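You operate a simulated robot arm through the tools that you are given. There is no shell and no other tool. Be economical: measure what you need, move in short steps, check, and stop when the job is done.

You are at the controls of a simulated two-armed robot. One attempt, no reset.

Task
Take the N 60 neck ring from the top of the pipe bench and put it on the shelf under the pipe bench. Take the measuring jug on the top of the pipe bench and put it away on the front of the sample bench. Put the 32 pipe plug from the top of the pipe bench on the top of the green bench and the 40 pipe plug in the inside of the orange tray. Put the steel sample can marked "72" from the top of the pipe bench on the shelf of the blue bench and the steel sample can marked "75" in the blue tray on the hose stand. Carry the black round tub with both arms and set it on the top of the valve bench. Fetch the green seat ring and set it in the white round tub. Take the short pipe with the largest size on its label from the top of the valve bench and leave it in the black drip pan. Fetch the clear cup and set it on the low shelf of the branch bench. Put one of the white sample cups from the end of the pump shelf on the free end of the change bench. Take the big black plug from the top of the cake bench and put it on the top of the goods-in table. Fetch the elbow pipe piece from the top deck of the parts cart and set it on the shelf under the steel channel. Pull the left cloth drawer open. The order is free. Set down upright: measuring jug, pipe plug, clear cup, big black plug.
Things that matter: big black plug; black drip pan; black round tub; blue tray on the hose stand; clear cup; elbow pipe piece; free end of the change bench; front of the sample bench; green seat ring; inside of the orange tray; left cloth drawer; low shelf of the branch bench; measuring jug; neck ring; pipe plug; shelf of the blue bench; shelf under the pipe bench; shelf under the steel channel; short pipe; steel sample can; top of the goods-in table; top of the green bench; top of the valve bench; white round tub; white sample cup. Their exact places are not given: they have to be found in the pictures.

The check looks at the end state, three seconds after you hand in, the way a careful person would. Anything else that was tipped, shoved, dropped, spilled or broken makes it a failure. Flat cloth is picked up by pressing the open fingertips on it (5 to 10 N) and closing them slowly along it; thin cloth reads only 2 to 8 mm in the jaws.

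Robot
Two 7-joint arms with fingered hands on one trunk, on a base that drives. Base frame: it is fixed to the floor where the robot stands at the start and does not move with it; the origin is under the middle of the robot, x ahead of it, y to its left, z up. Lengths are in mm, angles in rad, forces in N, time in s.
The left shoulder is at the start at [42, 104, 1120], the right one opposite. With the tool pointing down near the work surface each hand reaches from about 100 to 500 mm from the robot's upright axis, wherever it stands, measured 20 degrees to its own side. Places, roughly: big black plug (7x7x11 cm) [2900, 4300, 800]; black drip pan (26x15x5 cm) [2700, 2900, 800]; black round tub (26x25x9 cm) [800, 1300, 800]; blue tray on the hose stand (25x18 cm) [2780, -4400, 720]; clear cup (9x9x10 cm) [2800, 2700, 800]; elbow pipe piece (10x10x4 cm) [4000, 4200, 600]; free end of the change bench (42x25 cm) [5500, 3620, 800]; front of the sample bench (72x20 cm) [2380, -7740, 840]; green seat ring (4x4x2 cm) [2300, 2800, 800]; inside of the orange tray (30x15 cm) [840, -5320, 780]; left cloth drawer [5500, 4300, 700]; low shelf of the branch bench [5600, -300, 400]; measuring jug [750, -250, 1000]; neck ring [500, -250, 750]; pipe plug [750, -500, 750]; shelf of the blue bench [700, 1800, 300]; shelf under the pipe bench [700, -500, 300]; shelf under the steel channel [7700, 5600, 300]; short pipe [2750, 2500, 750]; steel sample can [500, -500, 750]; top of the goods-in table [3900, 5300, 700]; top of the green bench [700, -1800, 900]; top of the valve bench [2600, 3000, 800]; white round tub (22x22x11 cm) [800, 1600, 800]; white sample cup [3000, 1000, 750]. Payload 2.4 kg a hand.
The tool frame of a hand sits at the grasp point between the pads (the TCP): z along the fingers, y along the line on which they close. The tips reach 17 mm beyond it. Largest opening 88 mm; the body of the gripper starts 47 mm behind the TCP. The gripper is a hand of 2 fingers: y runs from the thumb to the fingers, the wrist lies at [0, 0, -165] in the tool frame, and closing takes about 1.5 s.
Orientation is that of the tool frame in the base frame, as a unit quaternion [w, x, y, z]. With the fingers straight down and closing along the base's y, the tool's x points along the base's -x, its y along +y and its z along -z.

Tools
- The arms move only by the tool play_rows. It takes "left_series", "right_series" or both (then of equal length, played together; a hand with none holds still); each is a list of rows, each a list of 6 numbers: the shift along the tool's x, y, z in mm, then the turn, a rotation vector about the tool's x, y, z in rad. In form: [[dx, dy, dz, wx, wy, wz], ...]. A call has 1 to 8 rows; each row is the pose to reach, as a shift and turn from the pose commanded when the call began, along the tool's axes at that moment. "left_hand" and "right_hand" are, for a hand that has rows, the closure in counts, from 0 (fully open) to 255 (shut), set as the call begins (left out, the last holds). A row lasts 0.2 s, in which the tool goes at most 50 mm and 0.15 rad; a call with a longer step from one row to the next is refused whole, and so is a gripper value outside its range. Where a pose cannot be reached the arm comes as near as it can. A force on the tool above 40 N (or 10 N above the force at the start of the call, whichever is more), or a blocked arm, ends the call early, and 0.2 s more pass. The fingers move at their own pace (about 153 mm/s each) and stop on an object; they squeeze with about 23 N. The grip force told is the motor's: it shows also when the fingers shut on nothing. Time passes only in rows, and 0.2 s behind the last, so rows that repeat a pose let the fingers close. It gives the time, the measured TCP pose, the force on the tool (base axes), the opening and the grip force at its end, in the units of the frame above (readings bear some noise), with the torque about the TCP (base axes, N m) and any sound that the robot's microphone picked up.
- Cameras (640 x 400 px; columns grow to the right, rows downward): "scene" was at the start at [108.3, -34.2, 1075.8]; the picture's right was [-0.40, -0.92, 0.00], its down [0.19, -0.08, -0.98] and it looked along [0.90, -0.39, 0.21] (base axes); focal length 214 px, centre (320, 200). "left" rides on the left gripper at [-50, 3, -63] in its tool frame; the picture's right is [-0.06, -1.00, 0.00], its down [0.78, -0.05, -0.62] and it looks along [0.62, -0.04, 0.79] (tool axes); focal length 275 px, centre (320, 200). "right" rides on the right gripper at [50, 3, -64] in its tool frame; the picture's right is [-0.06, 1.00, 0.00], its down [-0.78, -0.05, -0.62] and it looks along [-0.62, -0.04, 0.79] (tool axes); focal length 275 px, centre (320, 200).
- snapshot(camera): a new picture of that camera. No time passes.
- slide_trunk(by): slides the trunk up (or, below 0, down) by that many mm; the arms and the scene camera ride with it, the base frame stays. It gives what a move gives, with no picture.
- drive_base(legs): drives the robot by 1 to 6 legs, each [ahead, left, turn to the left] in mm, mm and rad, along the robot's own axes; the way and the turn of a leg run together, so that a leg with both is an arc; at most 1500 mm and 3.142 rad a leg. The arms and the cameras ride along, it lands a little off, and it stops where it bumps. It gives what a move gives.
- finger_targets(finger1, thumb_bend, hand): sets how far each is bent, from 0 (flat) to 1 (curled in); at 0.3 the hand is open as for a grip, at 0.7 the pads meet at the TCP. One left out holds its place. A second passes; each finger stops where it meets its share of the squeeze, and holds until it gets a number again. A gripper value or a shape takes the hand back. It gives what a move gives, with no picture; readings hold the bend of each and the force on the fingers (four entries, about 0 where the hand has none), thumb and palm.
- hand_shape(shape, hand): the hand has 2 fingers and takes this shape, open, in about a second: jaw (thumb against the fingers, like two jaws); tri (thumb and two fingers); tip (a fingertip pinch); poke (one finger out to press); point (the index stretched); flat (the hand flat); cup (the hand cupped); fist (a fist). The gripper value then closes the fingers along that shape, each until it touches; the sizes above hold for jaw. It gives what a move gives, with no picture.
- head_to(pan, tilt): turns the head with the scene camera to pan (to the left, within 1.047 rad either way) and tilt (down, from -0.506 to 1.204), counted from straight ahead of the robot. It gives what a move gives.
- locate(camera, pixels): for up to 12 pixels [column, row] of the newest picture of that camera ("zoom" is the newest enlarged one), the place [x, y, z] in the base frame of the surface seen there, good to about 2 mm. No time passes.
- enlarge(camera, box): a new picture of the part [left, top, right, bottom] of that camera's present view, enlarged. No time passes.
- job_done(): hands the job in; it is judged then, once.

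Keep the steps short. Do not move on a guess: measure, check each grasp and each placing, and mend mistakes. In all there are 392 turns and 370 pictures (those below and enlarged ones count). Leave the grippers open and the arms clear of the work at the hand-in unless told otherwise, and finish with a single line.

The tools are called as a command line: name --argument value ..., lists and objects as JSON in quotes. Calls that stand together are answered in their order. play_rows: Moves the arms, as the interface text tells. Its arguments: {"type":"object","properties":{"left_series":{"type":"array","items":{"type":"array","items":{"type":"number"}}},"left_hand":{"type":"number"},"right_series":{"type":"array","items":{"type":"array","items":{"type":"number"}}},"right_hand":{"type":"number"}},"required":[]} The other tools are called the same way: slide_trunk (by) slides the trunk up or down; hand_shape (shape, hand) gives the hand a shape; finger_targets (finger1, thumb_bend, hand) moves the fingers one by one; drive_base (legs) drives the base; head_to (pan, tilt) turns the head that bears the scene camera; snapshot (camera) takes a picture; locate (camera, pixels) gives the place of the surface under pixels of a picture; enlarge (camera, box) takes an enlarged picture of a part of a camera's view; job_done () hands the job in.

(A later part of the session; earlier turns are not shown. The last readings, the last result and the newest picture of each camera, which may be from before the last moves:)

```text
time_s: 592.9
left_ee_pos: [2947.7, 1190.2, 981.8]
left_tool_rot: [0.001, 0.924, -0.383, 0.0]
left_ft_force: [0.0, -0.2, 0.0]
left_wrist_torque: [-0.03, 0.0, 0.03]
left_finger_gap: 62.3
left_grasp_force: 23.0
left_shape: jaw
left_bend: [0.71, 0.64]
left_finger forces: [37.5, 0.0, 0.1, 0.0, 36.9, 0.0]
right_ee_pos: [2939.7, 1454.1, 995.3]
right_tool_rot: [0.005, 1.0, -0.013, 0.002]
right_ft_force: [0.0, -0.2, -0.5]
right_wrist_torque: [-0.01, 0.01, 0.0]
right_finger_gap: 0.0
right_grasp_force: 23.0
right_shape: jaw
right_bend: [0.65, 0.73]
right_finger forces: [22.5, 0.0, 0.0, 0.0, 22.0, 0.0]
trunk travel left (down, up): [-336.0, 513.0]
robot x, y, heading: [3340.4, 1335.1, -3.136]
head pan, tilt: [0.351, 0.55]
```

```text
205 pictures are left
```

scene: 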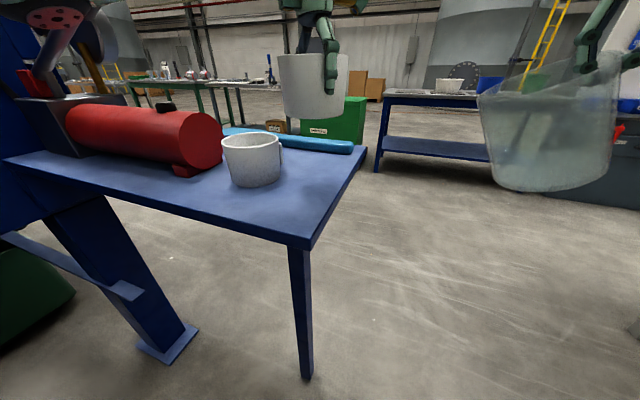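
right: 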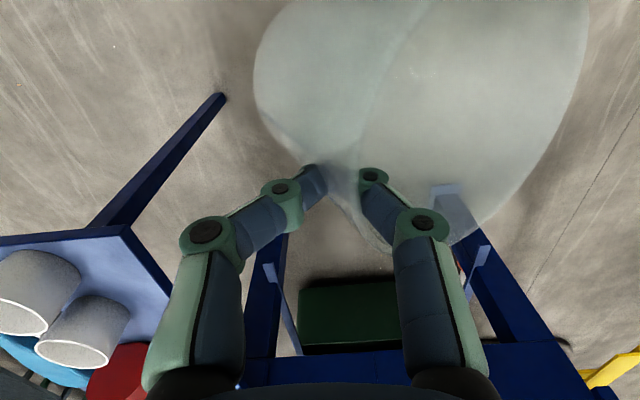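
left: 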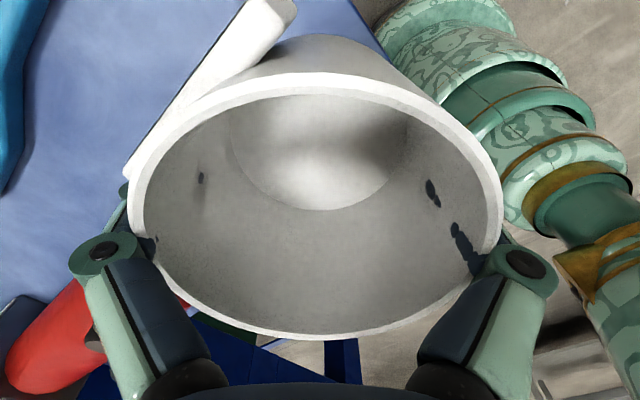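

White cup held. Now east to the branch bench: I back off, turn to face east and look.

drive_base --legs '[[-150, 0, 0], [0, 0, -1.57], [0, 0, -1.57]]'

head_to --pan -0.3 --tilt 0.3

snapshot --camera "scene"

```text
time_s: 601.9
left_ee_pos: [3881.2, 1479.6, 983.0]
left_tool_rot: [0.0, 0.379, 0.925, 0.001]
left_ft_force: [0.3, 0.2, -0.5]
left_wrist_torque: [-0.01, -0.01, -0.04]
left_finger_gap: 62.3
left_grasp_force: 23.4
left_shape: jaw
left_bend: [0.71, 0.64]
left_finger forces: [33.4, 0.0, 0.0, 0.1, 32.9, 0.0]
right_ee_pos: [3891.1, 1216.1, 995.6]
right_tool_rot: [-0.002, 0.01, 1.0, 0.005]
right_ft_force: [0.7, 0.3, -0.4]
right_wrist_torque: [-0.01, -0.03, 0.02]
right_finger_gap: 0.2
right_grasp_force: 23.1
right_shape: jaw
right_bend: [0.64, 0.73]
right_finger forces: [22.6, 0.0, 0.0, 0.1, 22.3, 0.0]
trunk travel left (down, up): [-336.0, 513.0]
robot x, y, heading: [3488.7, 1333.4, 0.016]
head pan, tilt: [0.351, 0.55]
```

```text
time_s: 602.9
left_ee_pos: [3881.2, 1478.7, 982.4]
left_tool_rot: [-0.001, 0.379, 0.925, 0.001]
left_ft_force: [0.5, 0.0, -0.7]
left_wrist_torque: [0.0, -0.02, 0.02]
left_finger_gap: 62.5
left_grasp_force: 23.2
left_shape: jaw
left_bend: [0.71, 0.64]
left_finger forces: [33.3, 0.0, 0.0, 0.0, 32.8, 0.0]
right_ee_pos: [3892.0, 1216.9, 995.9]
right_tool_rot: [-0.001, 0.011, 1.0, 0.005]
right_ft_force: [-0.4, -1.1, 0.0]
right_wrist_torque: [0.01, 0.02, 0.0]
right_finger_gap: 0.0
right_grasp_force: 22.4
right_shape: jaw
right_bend: [0.64, 0.73]
right_finger forces: [22.4, 0.0, 0.1, 0.0, 22.3, 0.0]
trunk travel left (down, up): [-336.0, 513.0]
robot x, y, heading: [3489.6, 1337.0, 0.017]
head pan, tilt: [-0.3, 0.3]
```

```text
204 pictures are left
```

scene: 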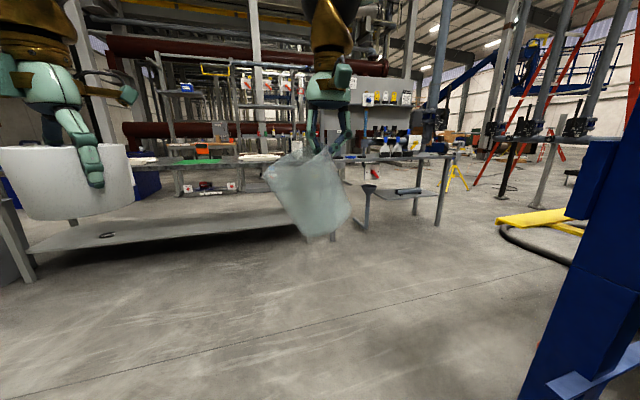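

The branch bench's low shelf is the small shelf at (405,190). I drive diagonally toward it and measure.

drive_base --legs '[[1000, -850, 0]]'

snapshot --camera "scene"

```text
time_s: 609.6
left_ee_pos: [4911.1, 629.1, 982.4]
left_tool_rot: [-0.001, 0.382, 0.924, 0.0]
left_ft_force: [0.2, -0.6, -0.3]
left_wrist_torque: [0.0, -0.01, 0.02]
left_finger_gap: 62.5
left_grasp_force: 23.1
left_shape: jaw
left_bend: [0.71, 0.64]
left_finger forces: [33.4, 0.0, 0.0, 0.0, 32.7, 0.0]
right_ee_pos: [4919.1, 365.5, 995.1]
right_tool_rot: [-0.001, 0.012, 1.0, 0.005]
right_ft_force: [0.1, 0.1, -1.6]
right_wrist_torque: [-0.02, 0.0, -0.03]
right_finger_gap: 0.0
right_grasp_force: 23.4
right_shape: jaw
right_bend: [0.64, 0.73]
right_finger forces: [22.4, 0.0, 0.0, 0.1, 22.2, 0.0]
trunk travel left (down, up): [-336.0, 513.0]
robot x, y, heading: [4520.9, 487.0, 0.015]
head pan, tilt: [-0.3, 0.3]
```

```text
203 pictures are left
```

scene: 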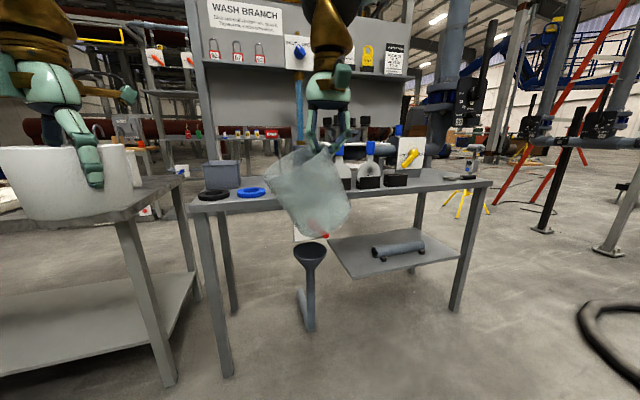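

enlarge --camera "scene" --box '[280, 160, 500, 340]'

locate --camera "scene" --pixels '[[352, 277], [458, 258], [334, 240], [395, 262], [365, 262], [397, 246], [380, 258], [425, 255], [430, 238], [310, 250], [455, 300], [488, 184]]'

```text
2.22 times, centred on (390, 250) of scene
```

zoom: 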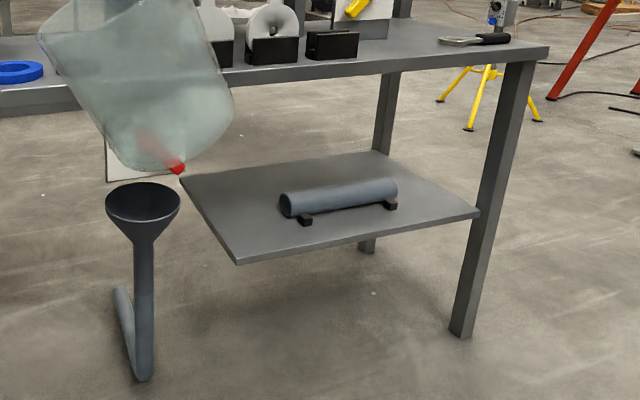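

```text
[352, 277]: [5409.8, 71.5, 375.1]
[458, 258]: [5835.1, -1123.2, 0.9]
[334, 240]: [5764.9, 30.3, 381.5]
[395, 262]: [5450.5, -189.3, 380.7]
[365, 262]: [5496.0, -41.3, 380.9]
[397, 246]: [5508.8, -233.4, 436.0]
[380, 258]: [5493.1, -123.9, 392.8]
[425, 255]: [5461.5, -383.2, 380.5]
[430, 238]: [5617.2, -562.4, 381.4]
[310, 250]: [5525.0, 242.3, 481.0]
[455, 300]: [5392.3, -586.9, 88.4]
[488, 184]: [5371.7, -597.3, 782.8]
```

Low shelf z≈381, front edge x≈5405, y from 72 to -590; a pipe lies at y<-115. Free spot around (5465,-20). I first raise the left hand (white cup) by 330 mm so it stays above the table when I lower the trunk.

play_rows --left_series '[[0, 0, -45, 0, 0, 0], [0, 0, -90, 0, 0, 0], [0, 0, -135, 0, 0, 0], [0, 0, -180, 0, 0, 0], [0, 0, -225, 0, 0, 0], [0, 0, -270, 0, 0, 0], [0, 0, -310, 0, 0, 0], [0, 0, -335, 0, 0, 0]]'

slide_trunk --by -336

head_to --pan -0.3 --tilt 0.2

snapshot --camera "scene"

```text
time_s: 611.4
left_ee_pos: [4903.3, 629.9, 1305.8]
left_tool_rot: [0.002, 0.382, 0.924, 0.0]
left_ft_force: [-0.3, -0.5, -0.8]
left_wrist_torque: [0.01, -0.02, 0.0]
left_finger_gap: 62.4
left_grasp_force: 23.4
left_shape: jaw
left_bend: [0.71, 0.64]
left_finger forces: [32.6, 0.0, 0.0, 0.0, 32.0, 0.0]
left hand out of reach, approached as far as the arm can: row 8
right_ee_pos: [4918.6, 367.2, 995.5]
right_tool_rot: [-0.001, 0.012, 1.0, 0.006]
right_ft_force: [0.4, 0.1, -0.6]
right_wrist_torque: [-0.05, 0.02, -0.03]
right_finger_gap: 0.0
right_grasp_force: 22.8
right_shape: jaw
right_bend: [0.64, 0.73]
right_finger forces: [22.5, 0.1, 0.1, 0.1, 22.2, 0.0]
trunk travel left (down, up): [-336.0, 513.0]
robot x, y, heading: [4517.8, 486.2, 0.009]
head pan, tilt: [-0.3, 0.3]
```

```text
time_s: 614.7
left_ee_pos: [4986.3, 629.4, 896.2]
left_tool_rot: [-0.094, 0.379, 0.92, -0.041]
left_ft_force: [0.0, 0.9, -1.0]
left_wrist_torque: [-0.01, -0.02, 0.04]
left_finger_gap: 62.2
left_grasp_force: 22.8
left_shape: jaw
left_bend: [0.71, 0.64]
left_finger forces: [32.3, 0.0, 0.0, 0.0, 31.9, 0.0]
right_ee_pos: [4918.7, 364.8, 659.4]
right_tool_rot: [-0.001, 0.012, 1.0, 0.005]
right_ft_force: [0.6, -0.6, 0.0]
right_wrist_torque: [-0.02, -0.01, 0.0]
right_finger_gap: 0.1
right_grasp_force: 23.1
right_shape: jaw
right_bend: [0.64, 0.73]
right_finger forces: [22.6, 0.1, 0.0, 0.0, 22.3, 0.1]
trunk travel left (down, up): [0.0, 849.0]
robot x, y, heading: [4518.3, 486.3, 0.008]
head pan, tilt: [-0.3, 0.3]
```

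```text
time_s: 615.3
left_ee_pos: [4986.7, 628.6, 896.9]
left_tool_rot: [-0.094, 0.379, 0.92, -0.04]
left_ft_force: [0.7, 0.1, 0.3]
left_wrist_torque: [-0.02, -0.03, -0.01]
left_finger_gap: 62.3
left_grasp_force: 23.2
left_shape: jaw
left_bend: [0.71, 0.64]
left_finger forces: [32.3, 0.0, 0.0, 0.0, 31.9, 0.0]
right_ee_pos: [4918.7, 365.4, 660.0]
right_tool_rot: [-0.002, 0.013, 1.0, 0.005]
right_ft_force: [0.7, 0.3, -1.1]
right_wrist_torque: [0.03, 0.01, 0.0]
right_finger_gap: 0.0
right_grasp_force: 22.8
right_shape: jaw
right_bend: [0.64, 0.73]
right_finger forces: [22.6, 0.1, 0.0, 0.0, 22.4, 0.1]
trunk travel left (down, up): [0.0, 849.0]
robot x, y, heading: [4519.3, 483.2, 0.011]
head pan, tilt: [-0.3, 0.201]
```

```text
201 pictures are left
```

scene: 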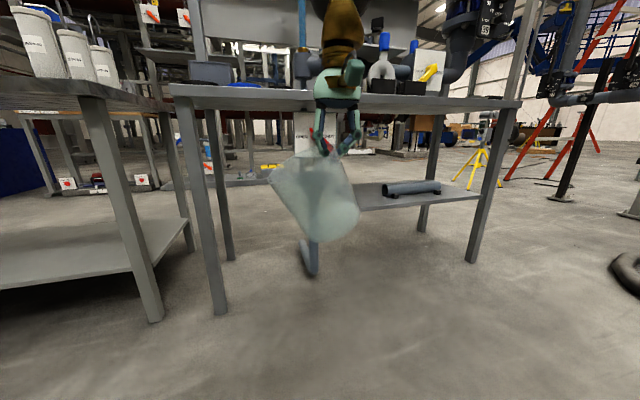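

I raise the left hand 100 mm, and move the right hand outward/forward and down to z≈530 (stretched posture) while still in free space.

play_rows --left_series '[[10, 0, -14, 0, 0.024, 0], [20, 0, -28, 0, 0.048, 0], [30, 0, -42, 0, 0.072, 0], [40, 0, -56, 0, 0.096, 0], [50, 0, -70, 0, 0.12, 0], [60, 0, -84, 0, 0.144, 0], [70, 0, -98, 0, 0.168, 0], [80, 0, -110, 0, 0.19, 0]]' --right_series '[[-8, -21, 16, 0, 0, 0], [-16, -42, 32, 0, 0, 0], [-24, -63, 49, 0, 0, 0], [-33, -85, 65, 0, 0, 0], [-41, -106, 81, 0, 0, 0], [-49, -127, 97, 0, 0, 0], [-57, -148, 114, 0, 0, 0], [-66, -170, 130, 0, 0, 0]]'

snapshot --camera "scene"

```text
time_s: 617.1
left_ee_pos: [4977.1, 663.5, 863.2]
left_tool_rot: [-0.18, 0.381, 0.907, -0.004]
left_ft_force: [-0.7, -0.1, -0.1]
left_wrist_torque: [0.01, -0.03, -0.04]
left_finger_gap: 62.2
left_grasp_force: 23.4
left_shape: jaw
left_bend: [0.71, 0.64]
left_finger forces: [32.2, 0.1, 0.1, 0.0, 31.9, 0.0]
left hand out of reach, approached as far as the arm can: row 1, 2, 3, 4, 5, 6, 7, 8
right_ee_pos: [4980.1, 192.9, 525.1]
right_tool_rot: [-0.001, 0.012, 1.0, 0.006]
right_ft_force: [0.9, -1.2, -0.9]
right_wrist_torque: [-0.03, -0.01, 0.0]
right_finger_gap: 0.0
right_grasp_force: 23.1
right_shape: jaw
right_bend: [0.64, 0.73]
right_finger forces: [22.8, 0.1, 0.0, 0.0, 22.4, 0.0]
trunk travel left (down, up): [0.0, 849.0]
robot x, y, heading: [4521.4, 488.8, 0.004]
head pan, tilt: [-0.3, 0.201]
```

```text
200 pictures are left
```

scene: 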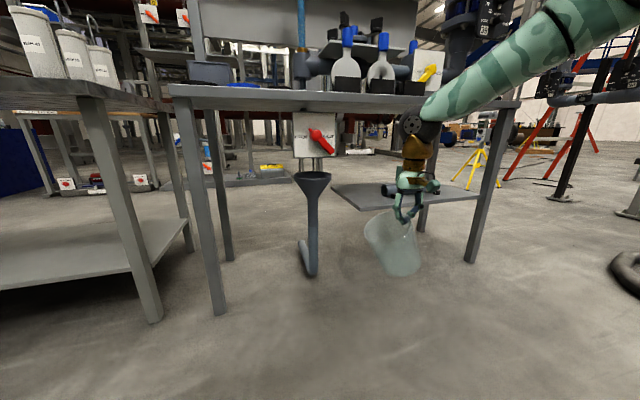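

locate --camera "scene" --pixels '[[80, 98], [165, 105], [105, 60], [75, 55], [150, 300], [172, 90], [210, 70], [400, 270], [375, 225], [417, 205], [520, 105], [290, 110]]'

```text
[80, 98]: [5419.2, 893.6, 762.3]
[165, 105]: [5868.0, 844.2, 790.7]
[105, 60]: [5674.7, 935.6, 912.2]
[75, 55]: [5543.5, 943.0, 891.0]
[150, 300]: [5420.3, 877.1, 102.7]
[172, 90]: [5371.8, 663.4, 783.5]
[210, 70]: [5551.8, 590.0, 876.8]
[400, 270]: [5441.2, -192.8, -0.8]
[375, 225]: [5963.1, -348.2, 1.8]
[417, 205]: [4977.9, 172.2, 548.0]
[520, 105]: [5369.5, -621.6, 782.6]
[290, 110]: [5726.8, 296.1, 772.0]
```

Spaces are clear. I strafe right 262 and go ahead 330, then check before entering.

drive_base --legs '[[0, -258, 0], [330, 0, 0]]'

head_to --pan -0.4 --tilt 0.5

snapshot --camera "scene"

```text
time_s: 620.8
left_ee_pos: [5312.9, 407.6, 862.6]
left_tool_rot: [-0.18, 0.38, 0.907, -0.003]
left_ft_force: [-0.1, -0.3, 0.2]
left_wrist_torque: [0.01, -0.03, -0.03]
left_finger_gap: 62.2
left_grasp_force: 23.0
left_shape: jaw
left_bend: [0.71, 0.64]
left_finger forces: [32.3, 0.0, 0.0, 0.0, 31.9, 0.1]
right_ee_pos: [5318.7, -60.4, 527.5]
right_tool_rot: [-0.002, 0.01, 1.0, 0.005]
right_ft_force: [0.1, 0.2, -0.6]
right_wrist_torque: [-0.02, 0.0, 0.0]
right_finger_gap: 0.0
right_grasp_force: 23.1
right_shape: jaw
right_bend: [0.64, 0.73]
right_finger forces: [22.8, 0.1, 0.0, 0.0, 22.6, 0.0]
trunk travel left (down, up): [0.0, 849.0]
robot x, y, heading: [4850.2, 228.6, 0.017]
head pan, tilt: [-0.3, 0.201]
```

```text
time_s: 621.6
left_ee_pos: [5312.5, 406.4, 862.9]
left_tool_rot: [-0.181, 0.38, 0.907, -0.003]
left_ft_force: [-0.5, -0.2, -0.7]
left_wrist_torque: [-0.01, -0.01, 0.0]
left_finger_gap: 62.3
left_grasp_force: 23.0
left_shape: jaw
left_bend: [0.71, 0.64]
left_finger forces: [32.3, 0.0, 0.0, 0.0, 31.9, 0.0]
right_ee_pos: [5318.1, -60.1, 527.1]
right_tool_rot: [-0.002, 0.011, 1.0, 0.006]
right_ft_force: [0.3, 0.3, 0.0]
right_wrist_torque: [0.0, 0.0, 0.02]
right_finger_gap: 0.0
right_grasp_force: 22.3
right_shape: jaw
right_bend: [0.64, 0.73]
right_finger forces: [22.8, 0.0, 0.0, 0.1, 22.5, 0.0]
trunk travel left (down, up): [0.0, 849.0]
robot x, y, heading: [4848.4, 227.7, 0.017]
head pan, tilt: [-0.4, 0.499]
```

```text
199 pictures are left
```

scene: 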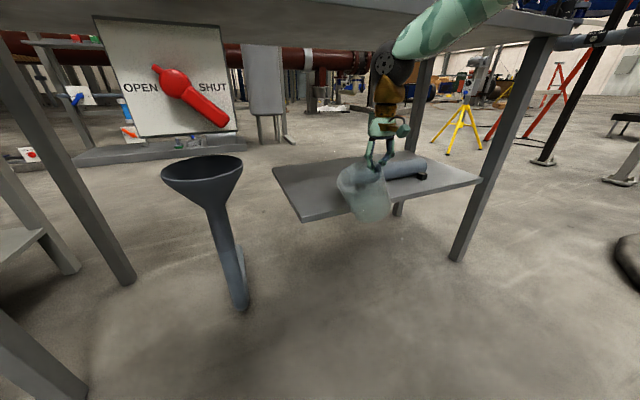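

locate --camera "scene" --pixels '[[420, 45], [460, 25], [490, 10], [390, 65], [370, 210], [345, 185], [540, 25], [500, 25]]'

```text
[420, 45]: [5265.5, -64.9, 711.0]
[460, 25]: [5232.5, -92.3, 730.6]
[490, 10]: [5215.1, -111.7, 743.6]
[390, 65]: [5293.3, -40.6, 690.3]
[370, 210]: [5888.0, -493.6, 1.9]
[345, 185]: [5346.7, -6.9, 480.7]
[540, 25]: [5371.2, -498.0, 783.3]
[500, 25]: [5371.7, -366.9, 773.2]
```

The cup hangs tilted. I roll the right hand by about 0.5 rad about the forward axis so the cup becomes level before entering.

play_rows --right_series '[[0, 0, 0, -0.12, 0, 0], [0, 0, 0, -0.24, 0, 0], [0, 0, 0, -0.36, 0, 0], [0, 0, 0, -0.48, 0, 0]]'

enlarge --camera "scene" --box '[260, 20, 500, 240]'

```text
time_s: 622.6
left_ee_pos: [5313.3, 407.9, 864.1]
left_tool_rot: [-0.18, 0.38, 0.907, -0.004]
left_ft_force: [-0.2, -0.2, 0.2]
left_wrist_torque: [0.01, 0.01, 0.04]
left_finger_gap: 62.2
left_grasp_force: 22.9
left_shape: jaw
left_bend: [0.71, 0.64]
left_finger forces: [32.3, 0.1, 0.0, 0.1, 32.0, 0.0]
right_ee_pos: [5317.9, -61.0, 526.3]
right_tool_rot: [0.003, 0.011, 0.97, 0.243]
right_ft_force: [0.2, -0.2, -0.6]
right_wrist_torque: [-0.03, 0.01, -0.02]
right_finger_gap: 0.0
right_grasp_force: 22.5
right_shape: jaw
right_bend: [0.63, 0.73]
right_finger forces: [23.2, 0.0, 0.1, 0.1, 23.1, 0.1]
trunk travel left (down, up): [0.0, 849.0]
robot x, y, heading: [4852.3, 227.5, 0.017]
head pan, tilt: [-0.4, 0.499]
```

```text
1.82 times, centred on (380, 130) of scene
```

zoom: 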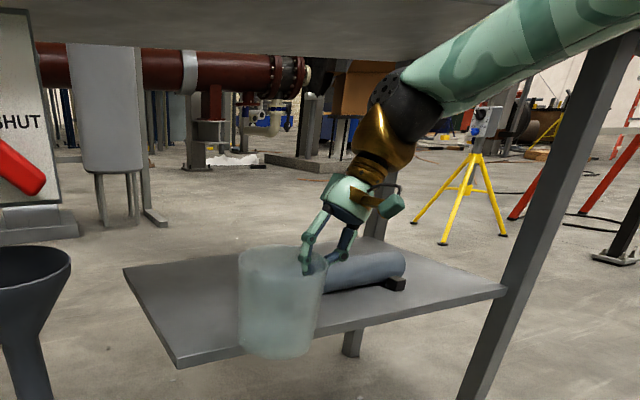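

The cup is level now. I lower 45 mm (bottom ≈397) and check the forearm height.

play_rows --right_series '[[0, -7, 13, 0, 0, 0], [0, -14, 26, 0, 0, 0], [0, -21, 40, 0, 0, 0]]'

snapshot --camera "scene"

locate --camera "scene" --pixels '[[440, 75], [470, 55], [500, 40], [530, 25], [370, 215], [350, 200], [345, 165]]'

```text
time_s: 623.4
left_ee_pos: [5313.2, 408.1, 862.9]
left_tool_rot: [-0.18, 0.38, 0.907, -0.003]
left_ft_force: [0.0, 0.5, -0.6]
left_wrist_torque: [0.0, 0.03, 0.01]
left_finger_gap: 62.3
left_grasp_force: 23.6
left_shape: jaw
left_bend: [0.71, 0.64]
left_finger forces: [32.2, 0.0, 0.0, 0.0, 31.9, 0.0]
right_ee_pos: [5317.0, -61.0, 482.3]
right_tool_rot: [0.002, 0.012, 0.97, 0.243]
right_ft_force: [-0.4, -0.4, -1.0]
right_wrist_torque: [-0.02, 0.01, 0.01]
right_finger_gap: 0.0
right_grasp_force: 22.9
right_shape: jaw
right_bend: [0.63, 0.73]
right_finger forces: [23.2, 0.0, 0.0, 0.0, 23.1, 0.1]
trunk travel left (down, up): [0.0, 849.0]
robot x, y, heading: [4850.0, 230.8, 0.017]
head pan, tilt: [-0.4, 0.499]
```

```text
197 pictures are left
```

scene: 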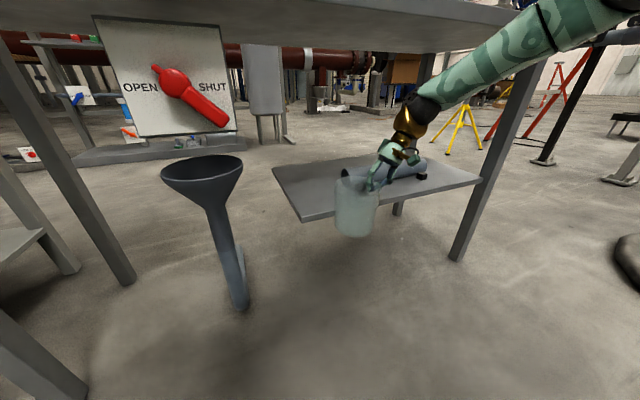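

```text
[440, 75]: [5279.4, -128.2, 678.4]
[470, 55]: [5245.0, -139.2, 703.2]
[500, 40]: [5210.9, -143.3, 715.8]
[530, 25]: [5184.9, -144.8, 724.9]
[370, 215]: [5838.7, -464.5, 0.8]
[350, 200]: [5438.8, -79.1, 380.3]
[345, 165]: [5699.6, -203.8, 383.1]
```

Forearm stays below the table's underside. I enter 148 mm.

drive_base --legs '[[148, 0, -0.017]]'

snapshot --camera "scene"

enlarge --camera "scene" --box '[260, 60, 500, 280]'

```text
time_s: 624.8
left_ee_pos: [5467.1, 401.5, 861.9]
left_tool_rot: [-0.18, 0.387, 0.904, -0.002]
left_ft_force: [-0.3, 0.3, -0.2]
left_wrist_torque: [-0.04, -0.04, 0.01]
left_finger_gap: 62.3
left_grasp_force: 22.6
left_shape: jaw
left_bend: [0.71, 0.64]
left_finger forces: [32.7, 0.0, 0.0, 0.0, 32.3, 0.0]
right_ee_pos: [5461.1, -67.0, 482.8]
right_tool_rot: [0.003, 0.019, 0.97, 0.243]
right_ft_force: [-0.7, 1.2, -0.6]
right_wrist_torque: [-0.02, 0.01, 0.03]
right_finger_gap: 0.1
right_grasp_force: 22.9
right_shape: jaw
right_bend: [0.63, 0.73]
right_finger forces: [23.2, 0.0, 0.0, 0.0, 23.1, 0.0]
trunk travel left (down, up): [0.0, 849.0]
robot x, y, heading: [5000.6, 229.7, 0.005]
head pan, tilt: [-0.4, 0.499]
```

```text
196 pictures are left
```

scene: 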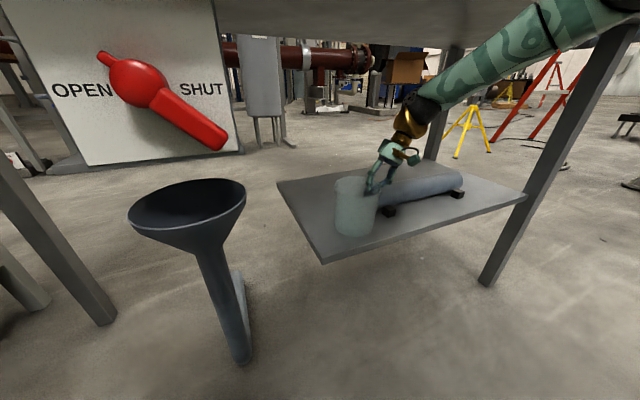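

```text
1.82 times, centred on (380, 170) of scene
```

zoom: 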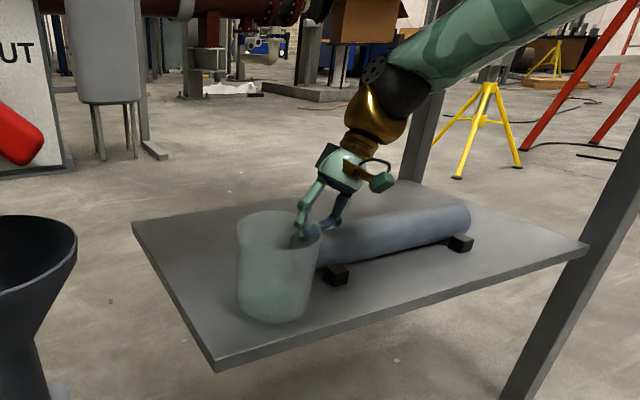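

The cup is over the shelf, level. I lower slowly to contact.

play_rows --right_series '[[0, -3.3, 6.2, 0, 0, 0], [0, -5.6, 10.6, 0, 0, 0], [0, -7, 13.2, 0, 0, 0], [0, -8.5, 15.9, 0, 0, 0]]'

enlarge --camera "scene" --box '[260, 60, 500, 280]'

```text
time_s: 625.8
left_ee_pos: [5465.8, 399.7, 863.0]
left_tool_rot: [-0.179, 0.387, 0.904, -0.002]
left_ft_force: [0.4, 0.1, -0.2]
left_wrist_torque: [-0.01, 0.02, 0.02]
left_finger_gap: 62.0
left_grasp_force: 22.8
left_shape: jaw
left_bend: [0.71, 0.64]
left_finger forces: [32.7, 0.0, 0.0, 0.0, 32.3, 0.1]
right_ee_pos: [5461.2, -67.5, 464.7]
right_tool_rot: [0.004, 0.019, 0.97, 0.243]
right_ft_force: [0.5, -1.0, 0.5]
right_wrist_torque: [0.03, 0.03, -0.02]
right_finger_gap: 0.0
right_grasp_force: 23.1
right_shape: jaw
right_bend: [0.63, 0.73]
right_finger forces: [22.9, 0.0, 0.0, 0.1, 23.5, 0.0]
trunk travel left (down, up): [0.0, 849.0]
robot x, y, heading: [5002.8, 231.1, -0.0]
head pan, tilt: [-0.4, 0.499]
```

```text
1.82 times, centred on (380, 170) of scene
```

zoom: 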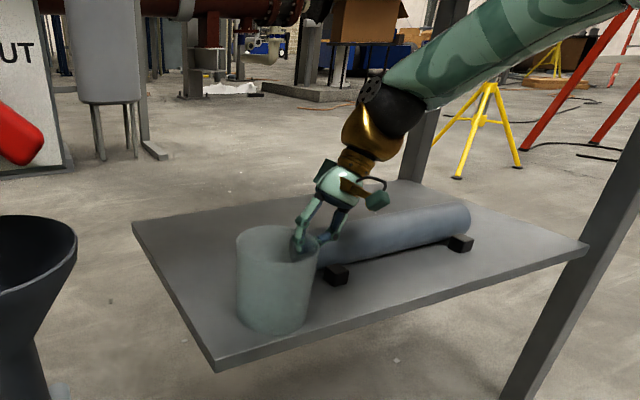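

Just about touching; 4 mm more.

play_rows --right_series '[[0, -1, 1.8, 0, 0, 0], [0, -1.9, 3.6, 0, 0, 0]]'

```text
time_s: 626.4
left_ee_pos: [5465.0, 400.9, 863.3]
left_tool_rot: [-0.179, 0.387, 0.904, -0.002]
left_ft_force: [-0.4, 0.6, -0.5]
left_wrist_torque: [-0.02, -0.01, -0.04]
left_finger_gap: 62.3
left_grasp_force: 23.3
left_shape: jaw
left_bend: [0.71, 0.64]
left_finger forces: [32.8, 0.0, 0.0, 0.1, 32.3, 0.1]
right_ee_pos: [5462.1, -67.8, 461.2]
right_tool_rot: [0.005, 0.019, 0.97, 0.243]
right_ft_force: [0.2, -4.5, 12.3]
right_wrist_torque: [0.07, -0.01, 0.08]
right_finger_gap: 0.1
right_grasp_force: 23.1
right_shape: jaw
right_bend: [0.63, 0.73]
right_finger forces: [23.2, 0.0, 0.0, 0.0, 27.8, 0.1]
trunk travel left (down, up): [0.0, 849.0]
robot x, y, heading: [5002.2, 231.8, -0.0]
head pan, tilt: [-0.4, 0.499]
```

Contact. I open partly and withdraw 38 mm along the finger axis (out of the cup), then check.

play_rows --right_series '[[0, 0, 0, 0, 0, 0], [0, 0, 0, 0, 0, 0], [0, 0, 0, 0, 0, 0], [0, 0, 0, 0, 0, 0], [0, 3, -12, 0, 0, 0], [0, 6, -25, 0, 0, 0], [0, 10, -40, 0, 0, 0]]' --right_hand 90

enlarge --camera "scene" --box '[260, 60, 500, 280]'

snapshot --camera "right"

```text
time_s: 628.0
left_ee_pos: [5466.6, 400.3, 863.2]
left_tool_rot: [-0.18, 0.387, 0.904, -0.003]
left_ft_force: [0.3, -0.8, -0.7]
left_wrist_torque: [-0.02, -0.01, 0.03]
left_finger_gap: 62.4
left_grasp_force: 23.2
left_shape: jaw
left_bend: [0.71, 0.64]
left_finger forces: [32.7, 0.0, 0.0, 0.1, 32.4, 0.0]
right_ee_pos: [5462.0, -77.1, 499.8]
right_tool_rot: [0.003, 0.019, 0.97, 0.243]
right_ft_force: [0.0, -0.5, -0.1]
right_wrist_torque: [0.04, -0.02, -0.01]
right_finger_gap: 56.6
right_grasp_force: 0.1
right_shape: jaw
right_bend: [0.7, 0.68]
right_finger forces: [0.0, 0.0, 0.0, 0.0, 0.1, 0.1]
trunk travel left (down, up): [0.0, 849.0]
robot x, y, heading: [5005.8, 228.5, -0.003]
head pan, tilt: [-0.4, 0.499]
```

```text
1.82 times, centred on (380, 170) of scene
```

zoom: 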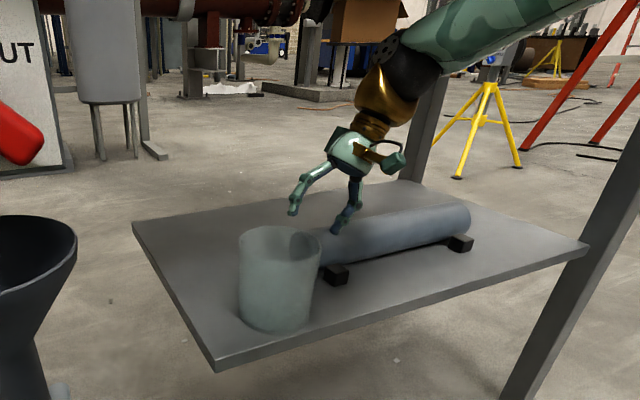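

```text
192 pictures are left
```

right: 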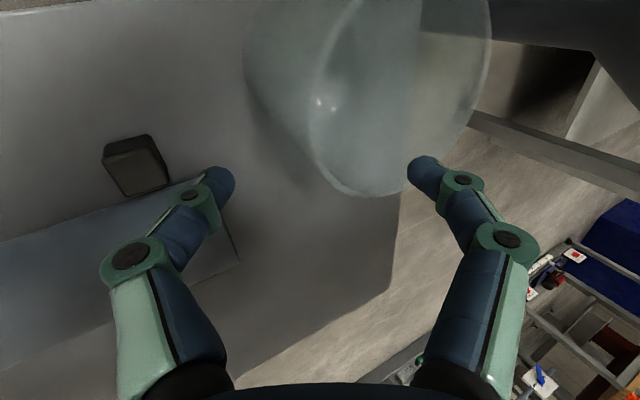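

The clear cup stands upright on the low shelf; fingers are above the rim. I back straight out 420 mm and check.

drive_base --legs '[[-420, 0, 0]]'

snapshot --camera "scene"

```text
time_s: 630.5
left_ee_pos: [5045.1, 401.1, 862.9]
left_tool_rot: [-0.18, 0.389, 0.903, -0.002]
left_ft_force: [0.6, -0.8, -1.1]
left_wrist_torque: [0.0, -0.02, 0.0]
left_finger_gap: 62.4
left_grasp_force: 23.4
left_shape: jaw
left_bend: [0.71, 0.64]
left_finger forces: [32.7, 0.1, 0.0, 0.0, 32.4, 0.0]
right_ee_pos: [5036.9, -77.6, 498.6]
right_tool_rot: [0.004, 0.022, 0.97, 0.243]
right_ft_force: [-0.9, -0.2, 0.1]
right_wrist_torque: [0.0, 0.0, -0.01]
right_finger_gap: 56.7
right_grasp_force: 0.0
right_shape: jaw
right_bend: [0.7, 0.68]
right_finger forces: [0.0, 0.0, 0.0, 0.0, 0.0, 0.1]
trunk travel left (down, up): [0.0, 849.0]
robot x, y, heading: [4584.1, 232.3, -0.009]
head pan, tilt: [-0.4, 0.499]
```

```text
191 pictures are left
```

scene: 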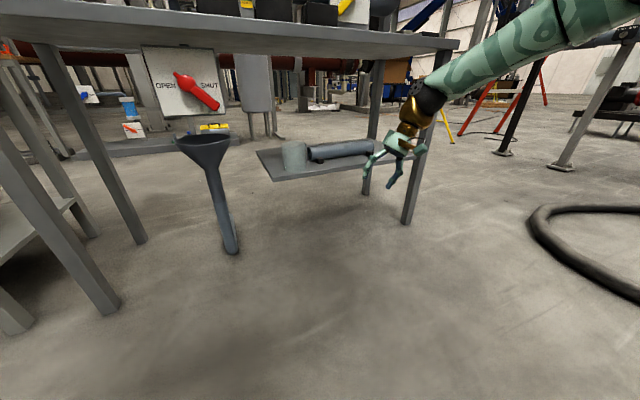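

Good. Now the white cup: I straighten the right hand, hold the left, then raise the trunk.

play_rows --right_series '[[0, 0, -10, 0.12, 0, 0], [0, 0, -20, 0.24, 0, 0], [0, 0, -30, 0.36, 0, 0], [0, 0, -40, 0.48, 0, 0]]' --left_series '[[0, 0, 0, 0, 0, 0], [0, 0, 0, 0, 0, 0], [0, 0, 0, 0, 0, 0], [0, 0, 0, 0, 0, 0]]' --right_hand 0

slide_trunk --by 336

play_rows --left_series '[[0, 0, 0, -0.05, -0.11, 0], [0, 0, 0, -0.1, -0.22, 0], [0, 0, 0, -0.146, -0.33, 0]]'

```text
time_s: 631.5
left_ee_pos: [5044.4, 399.9, 862.6]
left_tool_rot: [-0.18, 0.39, 0.903, -0.001]
left_ft_force: [0.8, -0.2, 0.1]
left_wrist_torque: [0.0, 0.0, -0.02]
left_finger_gap: 62.2
left_grasp_force: 22.9
left_shape: jaw
left_bend: [0.71, 0.64]
left_finger forces: [32.6, 0.1, 0.1, 0.0, 32.2, 0.0]
right_ee_pos: [5037.8, -96.1, 535.3]
right_tool_rot: [-0.002, 0.023, 1.0, 0.004]
right_ft_force: [-0.6, 0.1, -0.7]
right_wrist_torque: [0.0, 0.02, 0.02]
right_finger_gap: 87.8
right_grasp_force: 0.0
right_shape: jaw
right_bend: [0.3, 0.3]
right_finger forces: [0.0, 0.0, 0.1, 0.0, 0.0, 0.1]
trunk travel left (down, up): [0.0, 849.0]
robot x, y, heading: [4581.7, 233.4, -0.004]
head pan, tilt: [-0.4, 0.499]
```

```text
time_s: 634.9
left_ee_pos: [4937.0, 401.0, 1295.0]
left_tool_rot: [-0.051, 0.386, 0.92, 0.052]
left_ft_force: [0.1, -0.6, -1.2]
left_wrist_torque: [0.02, 0.01, 0.02]
left_finger_gap: 62.2
left_grasp_force: 22.9
left_shape: jaw
left_bend: [0.71, 0.64]
left_finger forces: [32.5, 0.1, 0.1, 0.0, 32.2, 0.0]
right_ee_pos: [5036.9, -96.0, 871.8]
right_tool_rot: [-0.002, 0.021, 1.0, 0.006]
right_ft_force: [0.3, 0.3, 0.0]
right_wrist_torque: [-0.07, 0.01, 0.02]
right_finger_gap: 87.7
right_grasp_force: 0.1
right_shape: jaw
right_bend: [0.3, 0.3]
right_finger forces: [0.1, 0.0, 0.0, 0.0, 0.0, 0.0]
trunk travel left (down, up): [-336.0, 513.0]
robot x, y, heading: [4581.2, 231.9, -0.005]
head pan, tilt: [-0.4, 0.499]
```

```text
time_s: 635.6
left_ee_pos: [4936.7, 400.9, 1295.5]
left_tool_rot: [0.13, 0.392, 0.909, 0.054]
left_ft_force: [-0.2, -0.5, -0.7]
left_wrist_torque: [0.0, 0.01, -0.02]
left_finger_gap: 62.3
left_grasp_force: 22.7
left_shape: jaw
left_bend: [0.71, 0.64]
left_finger forces: [32.2, 0.0, 0.0, 0.1, 31.9, 0.1]
right_ee_pos: [5036.7, -96.2, 870.4]
right_tool_rot: [-0.002, 0.022, 1.0, 0.005]
right_ft_force: [0.2, 0.1, -0.1]
right_wrist_torque: [-0.01, 0.01, 0.01]
right_finger_gap: 88.0
right_grasp_force: 0.0
right_shape: jaw
right_bend: [0.3, 0.3]
right_finger forces: [0.0, 0.0, 0.1, 0.0, 0.0, 0.0]
trunk travel left (down, up): [-336.0, 513.0]
robot x, y, heading: [4582.8, 232.9, -0.006]
head pan, tilt: [-0.4, 0.499]
```

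I correct the left hand to vertical and lower it 230 mm.

play_rows --left_series '[[0, 0, 30, 0.068, 0.066, 0], [0, 0, 70, 0.136, 0.132, 0], [0, 0, 110, 0.203, 0.197, 0], [0, 0, 150, 0.203, 0.197, 0], [0, 0, 190, 0.203, 0.197, 0], [0, 0, 230, 0.203, 0.197, 0]]' --right_series '[[0, 0, -30, 0, 0, 0], [0, 0, -70, 0, 0, 0], [0, 0, -110, 0, 0, 0], [0, 0, -150, 0, 0, 0], [0, 0, -170, 0, 0, 0], [0, 0, -170, 0, 0, 0]]'

drive_base --legs '[[-100, 0, 0], [0, 0, 1.576]]'

head_to --pan -0.3 --tilt 0.25

snapshot --camera "scene"

```text
time_s: 637.0
left_ee_pos: [5000.7, 399.8, 1074.2]
left_tool_rot: [-0.001, 0.395, 0.919, 0.0]
left_ft_force: [0.0, -0.3, -1.5]
left_wrist_torque: [0.02, -0.02, 0.03]
left_finger_gap: 62.2
left_grasp_force: 23.2
left_shape: jaw
left_bend: [0.71, 0.64]
left_finger forces: [32.0, 0.1, 0.1, 0.0, 31.8, 0.1]
right_ee_pos: [5037.9, -98.4, 1040.9]
right_tool_rot: [-0.002, 0.022, 1.0, 0.005]
right_ft_force: [0.9, 0.0, 0.4]
right_wrist_torque: [-0.05, -0.04, -0.01]
right_finger_gap: 88.0
right_grasp_force: 0.0
right_shape: jaw
right_bend: [0.3, 0.3]
right_finger forces: [0.0, 0.0, 0.1, 0.0, 0.1, 0.0]
trunk travel left (down, up): [-336.0, 513.0]
robot x, y, heading: [4582.4, 232.0, -0.001]
head pan, tilt: [-0.4, 0.499]
```

```text
time_s: 642.0
left_ee_pos: [4307.5, 649.7, 1074.4]
left_tool_rot: [-0.002, -0.374, 0.927, -0.001]
left_ft_force: [1.3, 0.3, -1.3]
left_wrist_torque: [0.0, -0.01, -0.01]
left_finger_gap: 62.1
left_grasp_force: 22.9
left_shape: jaw
left_bend: [0.71, 0.64]
left_finger forces: [31.2, 0.0, 0.1, 0.0, 30.9, 0.1]
right_ee_pos: [4805.4, 692.9, 1040.7]
right_tool_rot: [-0.006, -0.696, 0.718, 0.003]
right_ft_force: [-0.2, -0.1, -0.4]
right_wrist_torque: [-0.01, -0.01, 0.02]
right_finger_gap: 88.1
right_grasp_force: 0.1
right_shape: jaw
right_bend: [0.3, 0.3]
right_finger forces: [0.1, 0.0, 0.0, 0.0, 0.1, 0.1]
trunk travel left (down, up): [-336.0, 513.0]
robot x, y, heading: [4481.5, 230.5, 1.575]
head pan, tilt: [-0.4, 0.499]
```

```text
time_s: 642.8
left_ee_pos: [4308.6, 649.5, 1074.0]
left_tool_rot: [-0.002, -0.375, 0.927, -0.001]
left_ft_force: [0.0, -1.1, -0.5]
left_wrist_torque: [-0.02, 0.01, 0.06]
left_finger_gap: 62.3
left_grasp_force: 23.2
left_shape: jaw
left_bend: [0.71, 0.64]
left_finger forces: [31.4, 0.0, 0.0, 0.0, 31.0, 0.0]
right_ee_pos: [4807.5, 693.0, 1040.9]
right_tool_rot: [-0.005, -0.696, 0.718, 0.003]
right_ft_force: [-0.6, -0.1, -0.5]
right_wrist_torque: [0.04, -0.01, 0.02]
right_finger_gap: 87.9
right_grasp_force: 0.1
right_shape: jaw
right_bend: [0.3, 0.3]
right_finger forces: [0.0, 0.0, 0.0, 0.0, 0.1, 0.1]
trunk travel left (down, up): [-336.0, 513.0]
robot x, y, heading: [4479.0, 232.0, 1.574]
head pan, tilt: [-0.3, 0.25]
```

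```text
190 pictures are left
```

scene: 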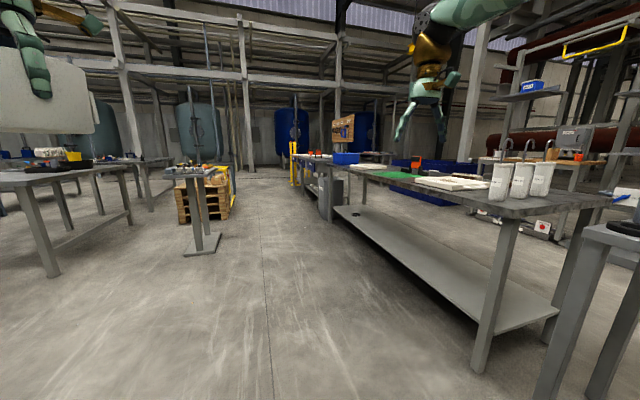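

The aisle north is clear. I drive 2.9 m north, then face east.

drive_base --legs '[[1500, 0, 0], [1450, 0, 0], [0, 0, -1.574]]'

head_to --pan 0.3 --tilt 0.35

snapshot --camera "scene"

```text
time_s: 660.9
left_ee_pos: [4762.1, 3390.9, 1073.2]
left_tool_rot: [-0.002, 0.366, 0.93, 0.001]
left_ft_force: [0.6, -0.3, -0.3]
left_wrist_torque: [0.01, 0.01, -0.02]
left_finger_gap: 62.3
left_grasp_force: 22.9
left_shape: jaw
left_bend: [0.71, 0.64]
left_finger forces: [30.8, 0.1, 0.1, 0.0, 30.5, 0.0]
right_ee_pos: [4831.9, 2897.1, 1041.4]
right_tool_rot: [-0.002, -0.011, 1.0, 0.006]
right_ft_force: [-0.4, 0.4, 0.6]
right_wrist_torque: [0.03, 0.0, 0.02]
right_finger_gap: 88.0
right_grasp_force: 0.1
right_shape: jaw
right_bend: [0.3, 0.3]
right_finger forces: [0.1, 0.0, 0.0, 0.0, 0.1, 0.0]
trunk travel left (down, up): [-336.0, 513.0]
robot x, y, heading: [4357.2, 3197.1, 0.056]
head pan, tilt: [-0.3, 0.25]
```

```text
time_s: 661.9
left_ee_pos: [4762.5, 3391.7, 1075.0]
left_tool_rot: [-0.002, 0.367, 0.93, 0.0]
left_ft_force: [-0.4, 0.1, -0.3]
left_wrist_torque: [0.0, -0.02, 0.02]
left_finger_gap: 62.2
left_grasp_force: 23.5
left_shape: jaw
left_bend: [0.71, 0.64]
left_finger forces: [30.7, 0.1, 0.0, 0.0, 30.5, 0.0]
right_ee_pos: [4831.5, 2897.4, 1041.5]
right_tool_rot: [-0.001, -0.01, 1.0, 0.005]
right_ft_force: [0.7, 0.0, 0.0]
right_wrist_torque: [-0.01, 0.06, -0.05]
right_finger_gap: 87.7
right_grasp_force: 0.2
right_shape: jaw
right_bend: [0.3, 0.3]
right_finger forces: [0.0, 0.0, 0.0, 0.1, 0.0, 0.1]
trunk travel left (down, up): [-336.0, 513.0]
robot x, y, heading: [4355.3, 3194.3, 0.059]
head pan, tilt: [0.3, 0.351]
```

```text
189 pictures are left
```

scene: 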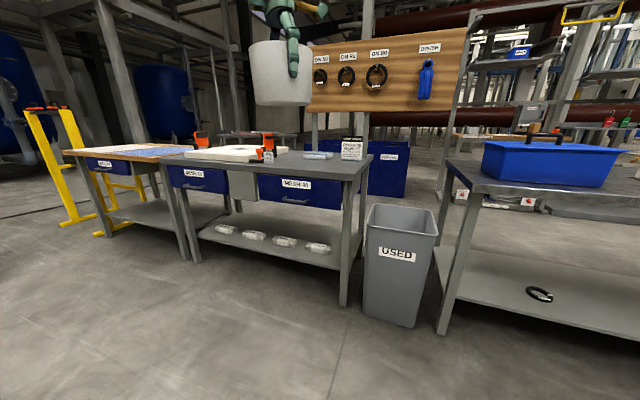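

enlarge --camera "scene" --box '[50, 110, 400, 260]'

locate --camera "scene" --pixels '[[345, 165], [330, 170], [315, 158], [270, 165], [200, 178], [300, 190], [110, 167], [352, 150], [365, 160], [300, 165], [265, 150], [340, 180]]'

```text
1.83 times, centred on (225, 185) of scene
```

zoom: 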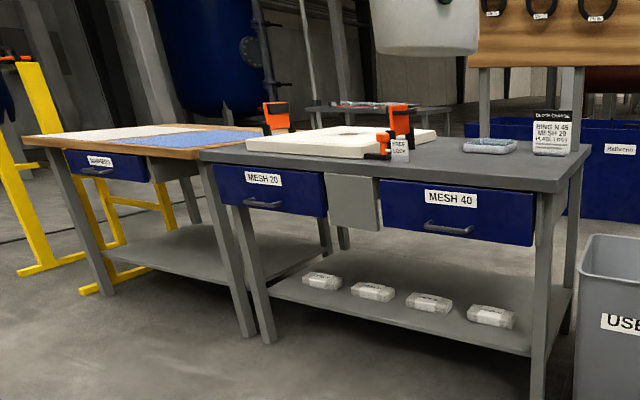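

```text
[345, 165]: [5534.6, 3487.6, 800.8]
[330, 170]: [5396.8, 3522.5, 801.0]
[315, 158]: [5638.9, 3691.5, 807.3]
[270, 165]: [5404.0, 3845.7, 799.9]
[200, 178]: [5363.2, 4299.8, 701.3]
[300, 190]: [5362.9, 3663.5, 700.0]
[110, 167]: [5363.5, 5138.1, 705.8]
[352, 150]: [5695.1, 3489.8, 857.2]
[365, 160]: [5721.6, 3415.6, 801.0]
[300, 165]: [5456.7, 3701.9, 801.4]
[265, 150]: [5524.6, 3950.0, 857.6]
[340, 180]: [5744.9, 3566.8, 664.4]
```

The left cloth drawer is "MESH 20" at (5363,4300,700). The free end is around (5470,3600), z≈801. I check the waste bin position.

locate --camera "scene" --pixels '[[368, 215], [436, 235], [365, 310], [415, 325], [372, 205], [437, 210]]'

```text
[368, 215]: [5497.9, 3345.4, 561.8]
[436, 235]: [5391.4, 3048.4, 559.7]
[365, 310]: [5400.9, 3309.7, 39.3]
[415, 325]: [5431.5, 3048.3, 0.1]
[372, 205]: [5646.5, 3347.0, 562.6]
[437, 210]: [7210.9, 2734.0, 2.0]
```

Bin is at x≥5390, no conflict. I drive in.

drive_base --legs '[[0, 0, -0.059], [0, 233, 0], [690, 0, 0]]'

head_to --pan 0.3 --tilt 0.6

snapshot --camera "scene"

```text
time_s: 667.5
left_ee_pos: [5452.7, 3599.4, 1074.5]
left_tool_rot: [-0.002, 0.391, 0.92, 0.0]
left_ft_force: [0.4, -0.6, -0.1]
left_wrist_torque: [0.04, -0.02, 0.03]
left_finger_gap: 62.5
left_grasp_force: 23.0
left_shape: jaw
left_bend: [0.71, 0.64]
left_finger forces: [30.7, 0.1, 0.0, 0.0, 30.5, 0.0]
right_ee_pos: [5495.6, 3102.4, 1040.4]
right_tool_rot: [-0.001, 0.017, 1.0, 0.005]
right_ft_force: [0.2, -0.2, -0.3]
right_wrist_torque: [0.01, 0.0, -0.01]
right_finger_gap: 88.3
right_grasp_force: 0.1
right_shape: jaw
right_bend: [0.3, 0.3]
right_finger forces: [0.0, 0.0, 0.0, 0.0, 0.0, 0.0]
trunk travel left (down, up): [-336.0, 513.0]
robot x, y, heading: [5036.6, 3429.4, 0.005]
head pan, tilt: [0.3, 0.351]
```

```text
time_s: 668.2
left_ee_pos: [5453.4, 3601.4, 1073.9]
left_tool_rot: [-0.002, 0.391, 0.92, 0.001]
left_ft_force: [0.0, -0.1, -1.1]
left_wrist_torque: [-0.02, -0.01, 0.02]
left_finger_gap: 62.0
left_grasp_force: 22.4
left_shape: jaw
left_bend: [0.71, 0.64]
left_finger forces: [30.7, 0.0, 0.0, 0.0, 30.6, 0.1]
right_ee_pos: [5496.0, 3102.9, 1039.9]
right_tool_rot: [-0.002, 0.017, 1.0, 0.005]
right_ft_force: [0.7, 0.4, -0.6]
right_wrist_torque: [0.03, -0.04, 0.02]
right_finger_gap: 87.8
right_grasp_force: 0.0
right_shape: jaw
right_bend: [0.3, 0.3]
right_finger forces: [0.0, 0.0, 0.0, 0.0, 0.1, 0.0]
trunk travel left (down, up): [-336.0, 513.0]
robot x, y, heading: [5038.3, 3428.9, 0.005]
head pan, tilt: [0.3, 0.6]
```

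```text
187 pictures are left
```

scene: 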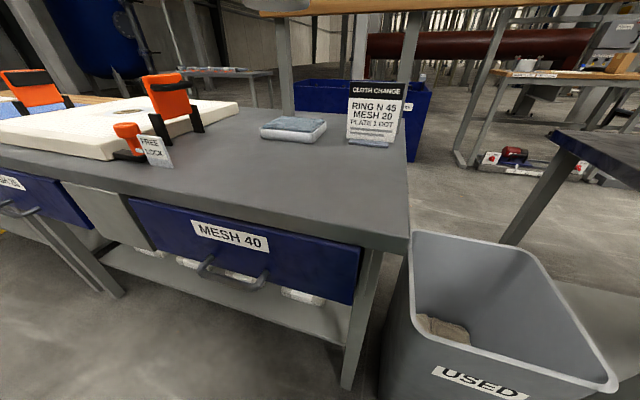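

The spot under the cup is free. I lower 224 mm, then gently to contact.

play_rows --left_series '[[0, 0, 42, 0, 0, 0], [0, 0, 84, 0, 0, 0], [0, 0, 126, 0, 0, 0], [0, 0, 165, 0, 0, 0], [0, 0, 200, 0, 0, 0], [0, 0, 222, 0, 0, 0], [0, 0, 228, 0, 0, 0]]'

snapshot --camera "scene"

```text
time_s: 669.8
left_ee_pos: [5454.4, 3601.0, 847.4]
left_tool_rot: [-0.002, 0.392, 0.92, 0.001]
left_ft_force: [0.5, 0.3, -0.9]
left_wrist_torque: [0.03, 0.01, -0.01]
left_finger_gap: 62.2
left_grasp_force: 23.3
left_shape: jaw
left_bend: [0.71, 0.64]
left_finger forces: [30.6, 0.0, 0.1, 0.1, 30.3, 0.1]
right_ee_pos: [5496.7, 3102.7, 1040.8]
right_tool_rot: [-0.001, 0.017, 1.0, 0.005]
right_ft_force: [0.0, -0.3, -1.1]
right_wrist_torque: [-0.02, -0.05, 0.0]
right_finger_gap: 87.7
right_grasp_force: 0.1
right_shape: jaw
right_bend: [0.3, 0.3]
right_finger forces: [0.1, 0.1, 0.0, 0.0, 0.0, 0.0]
trunk travel left (down, up): [-336.0, 513.0]
robot x, y, heading: [5035.0, 3428.8, 0.007]
head pan, tilt: [0.3, 0.6]
```

```text
186 pictures are left
```

scene: 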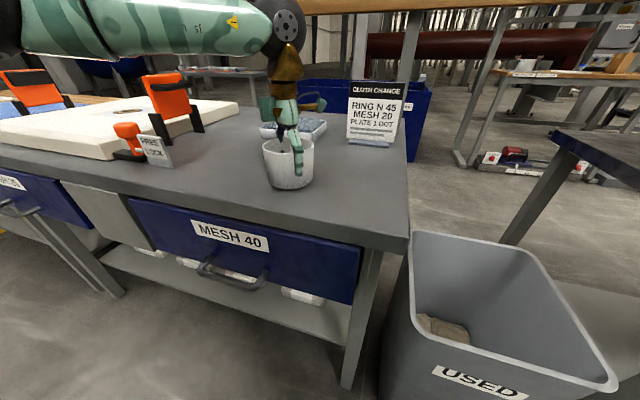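

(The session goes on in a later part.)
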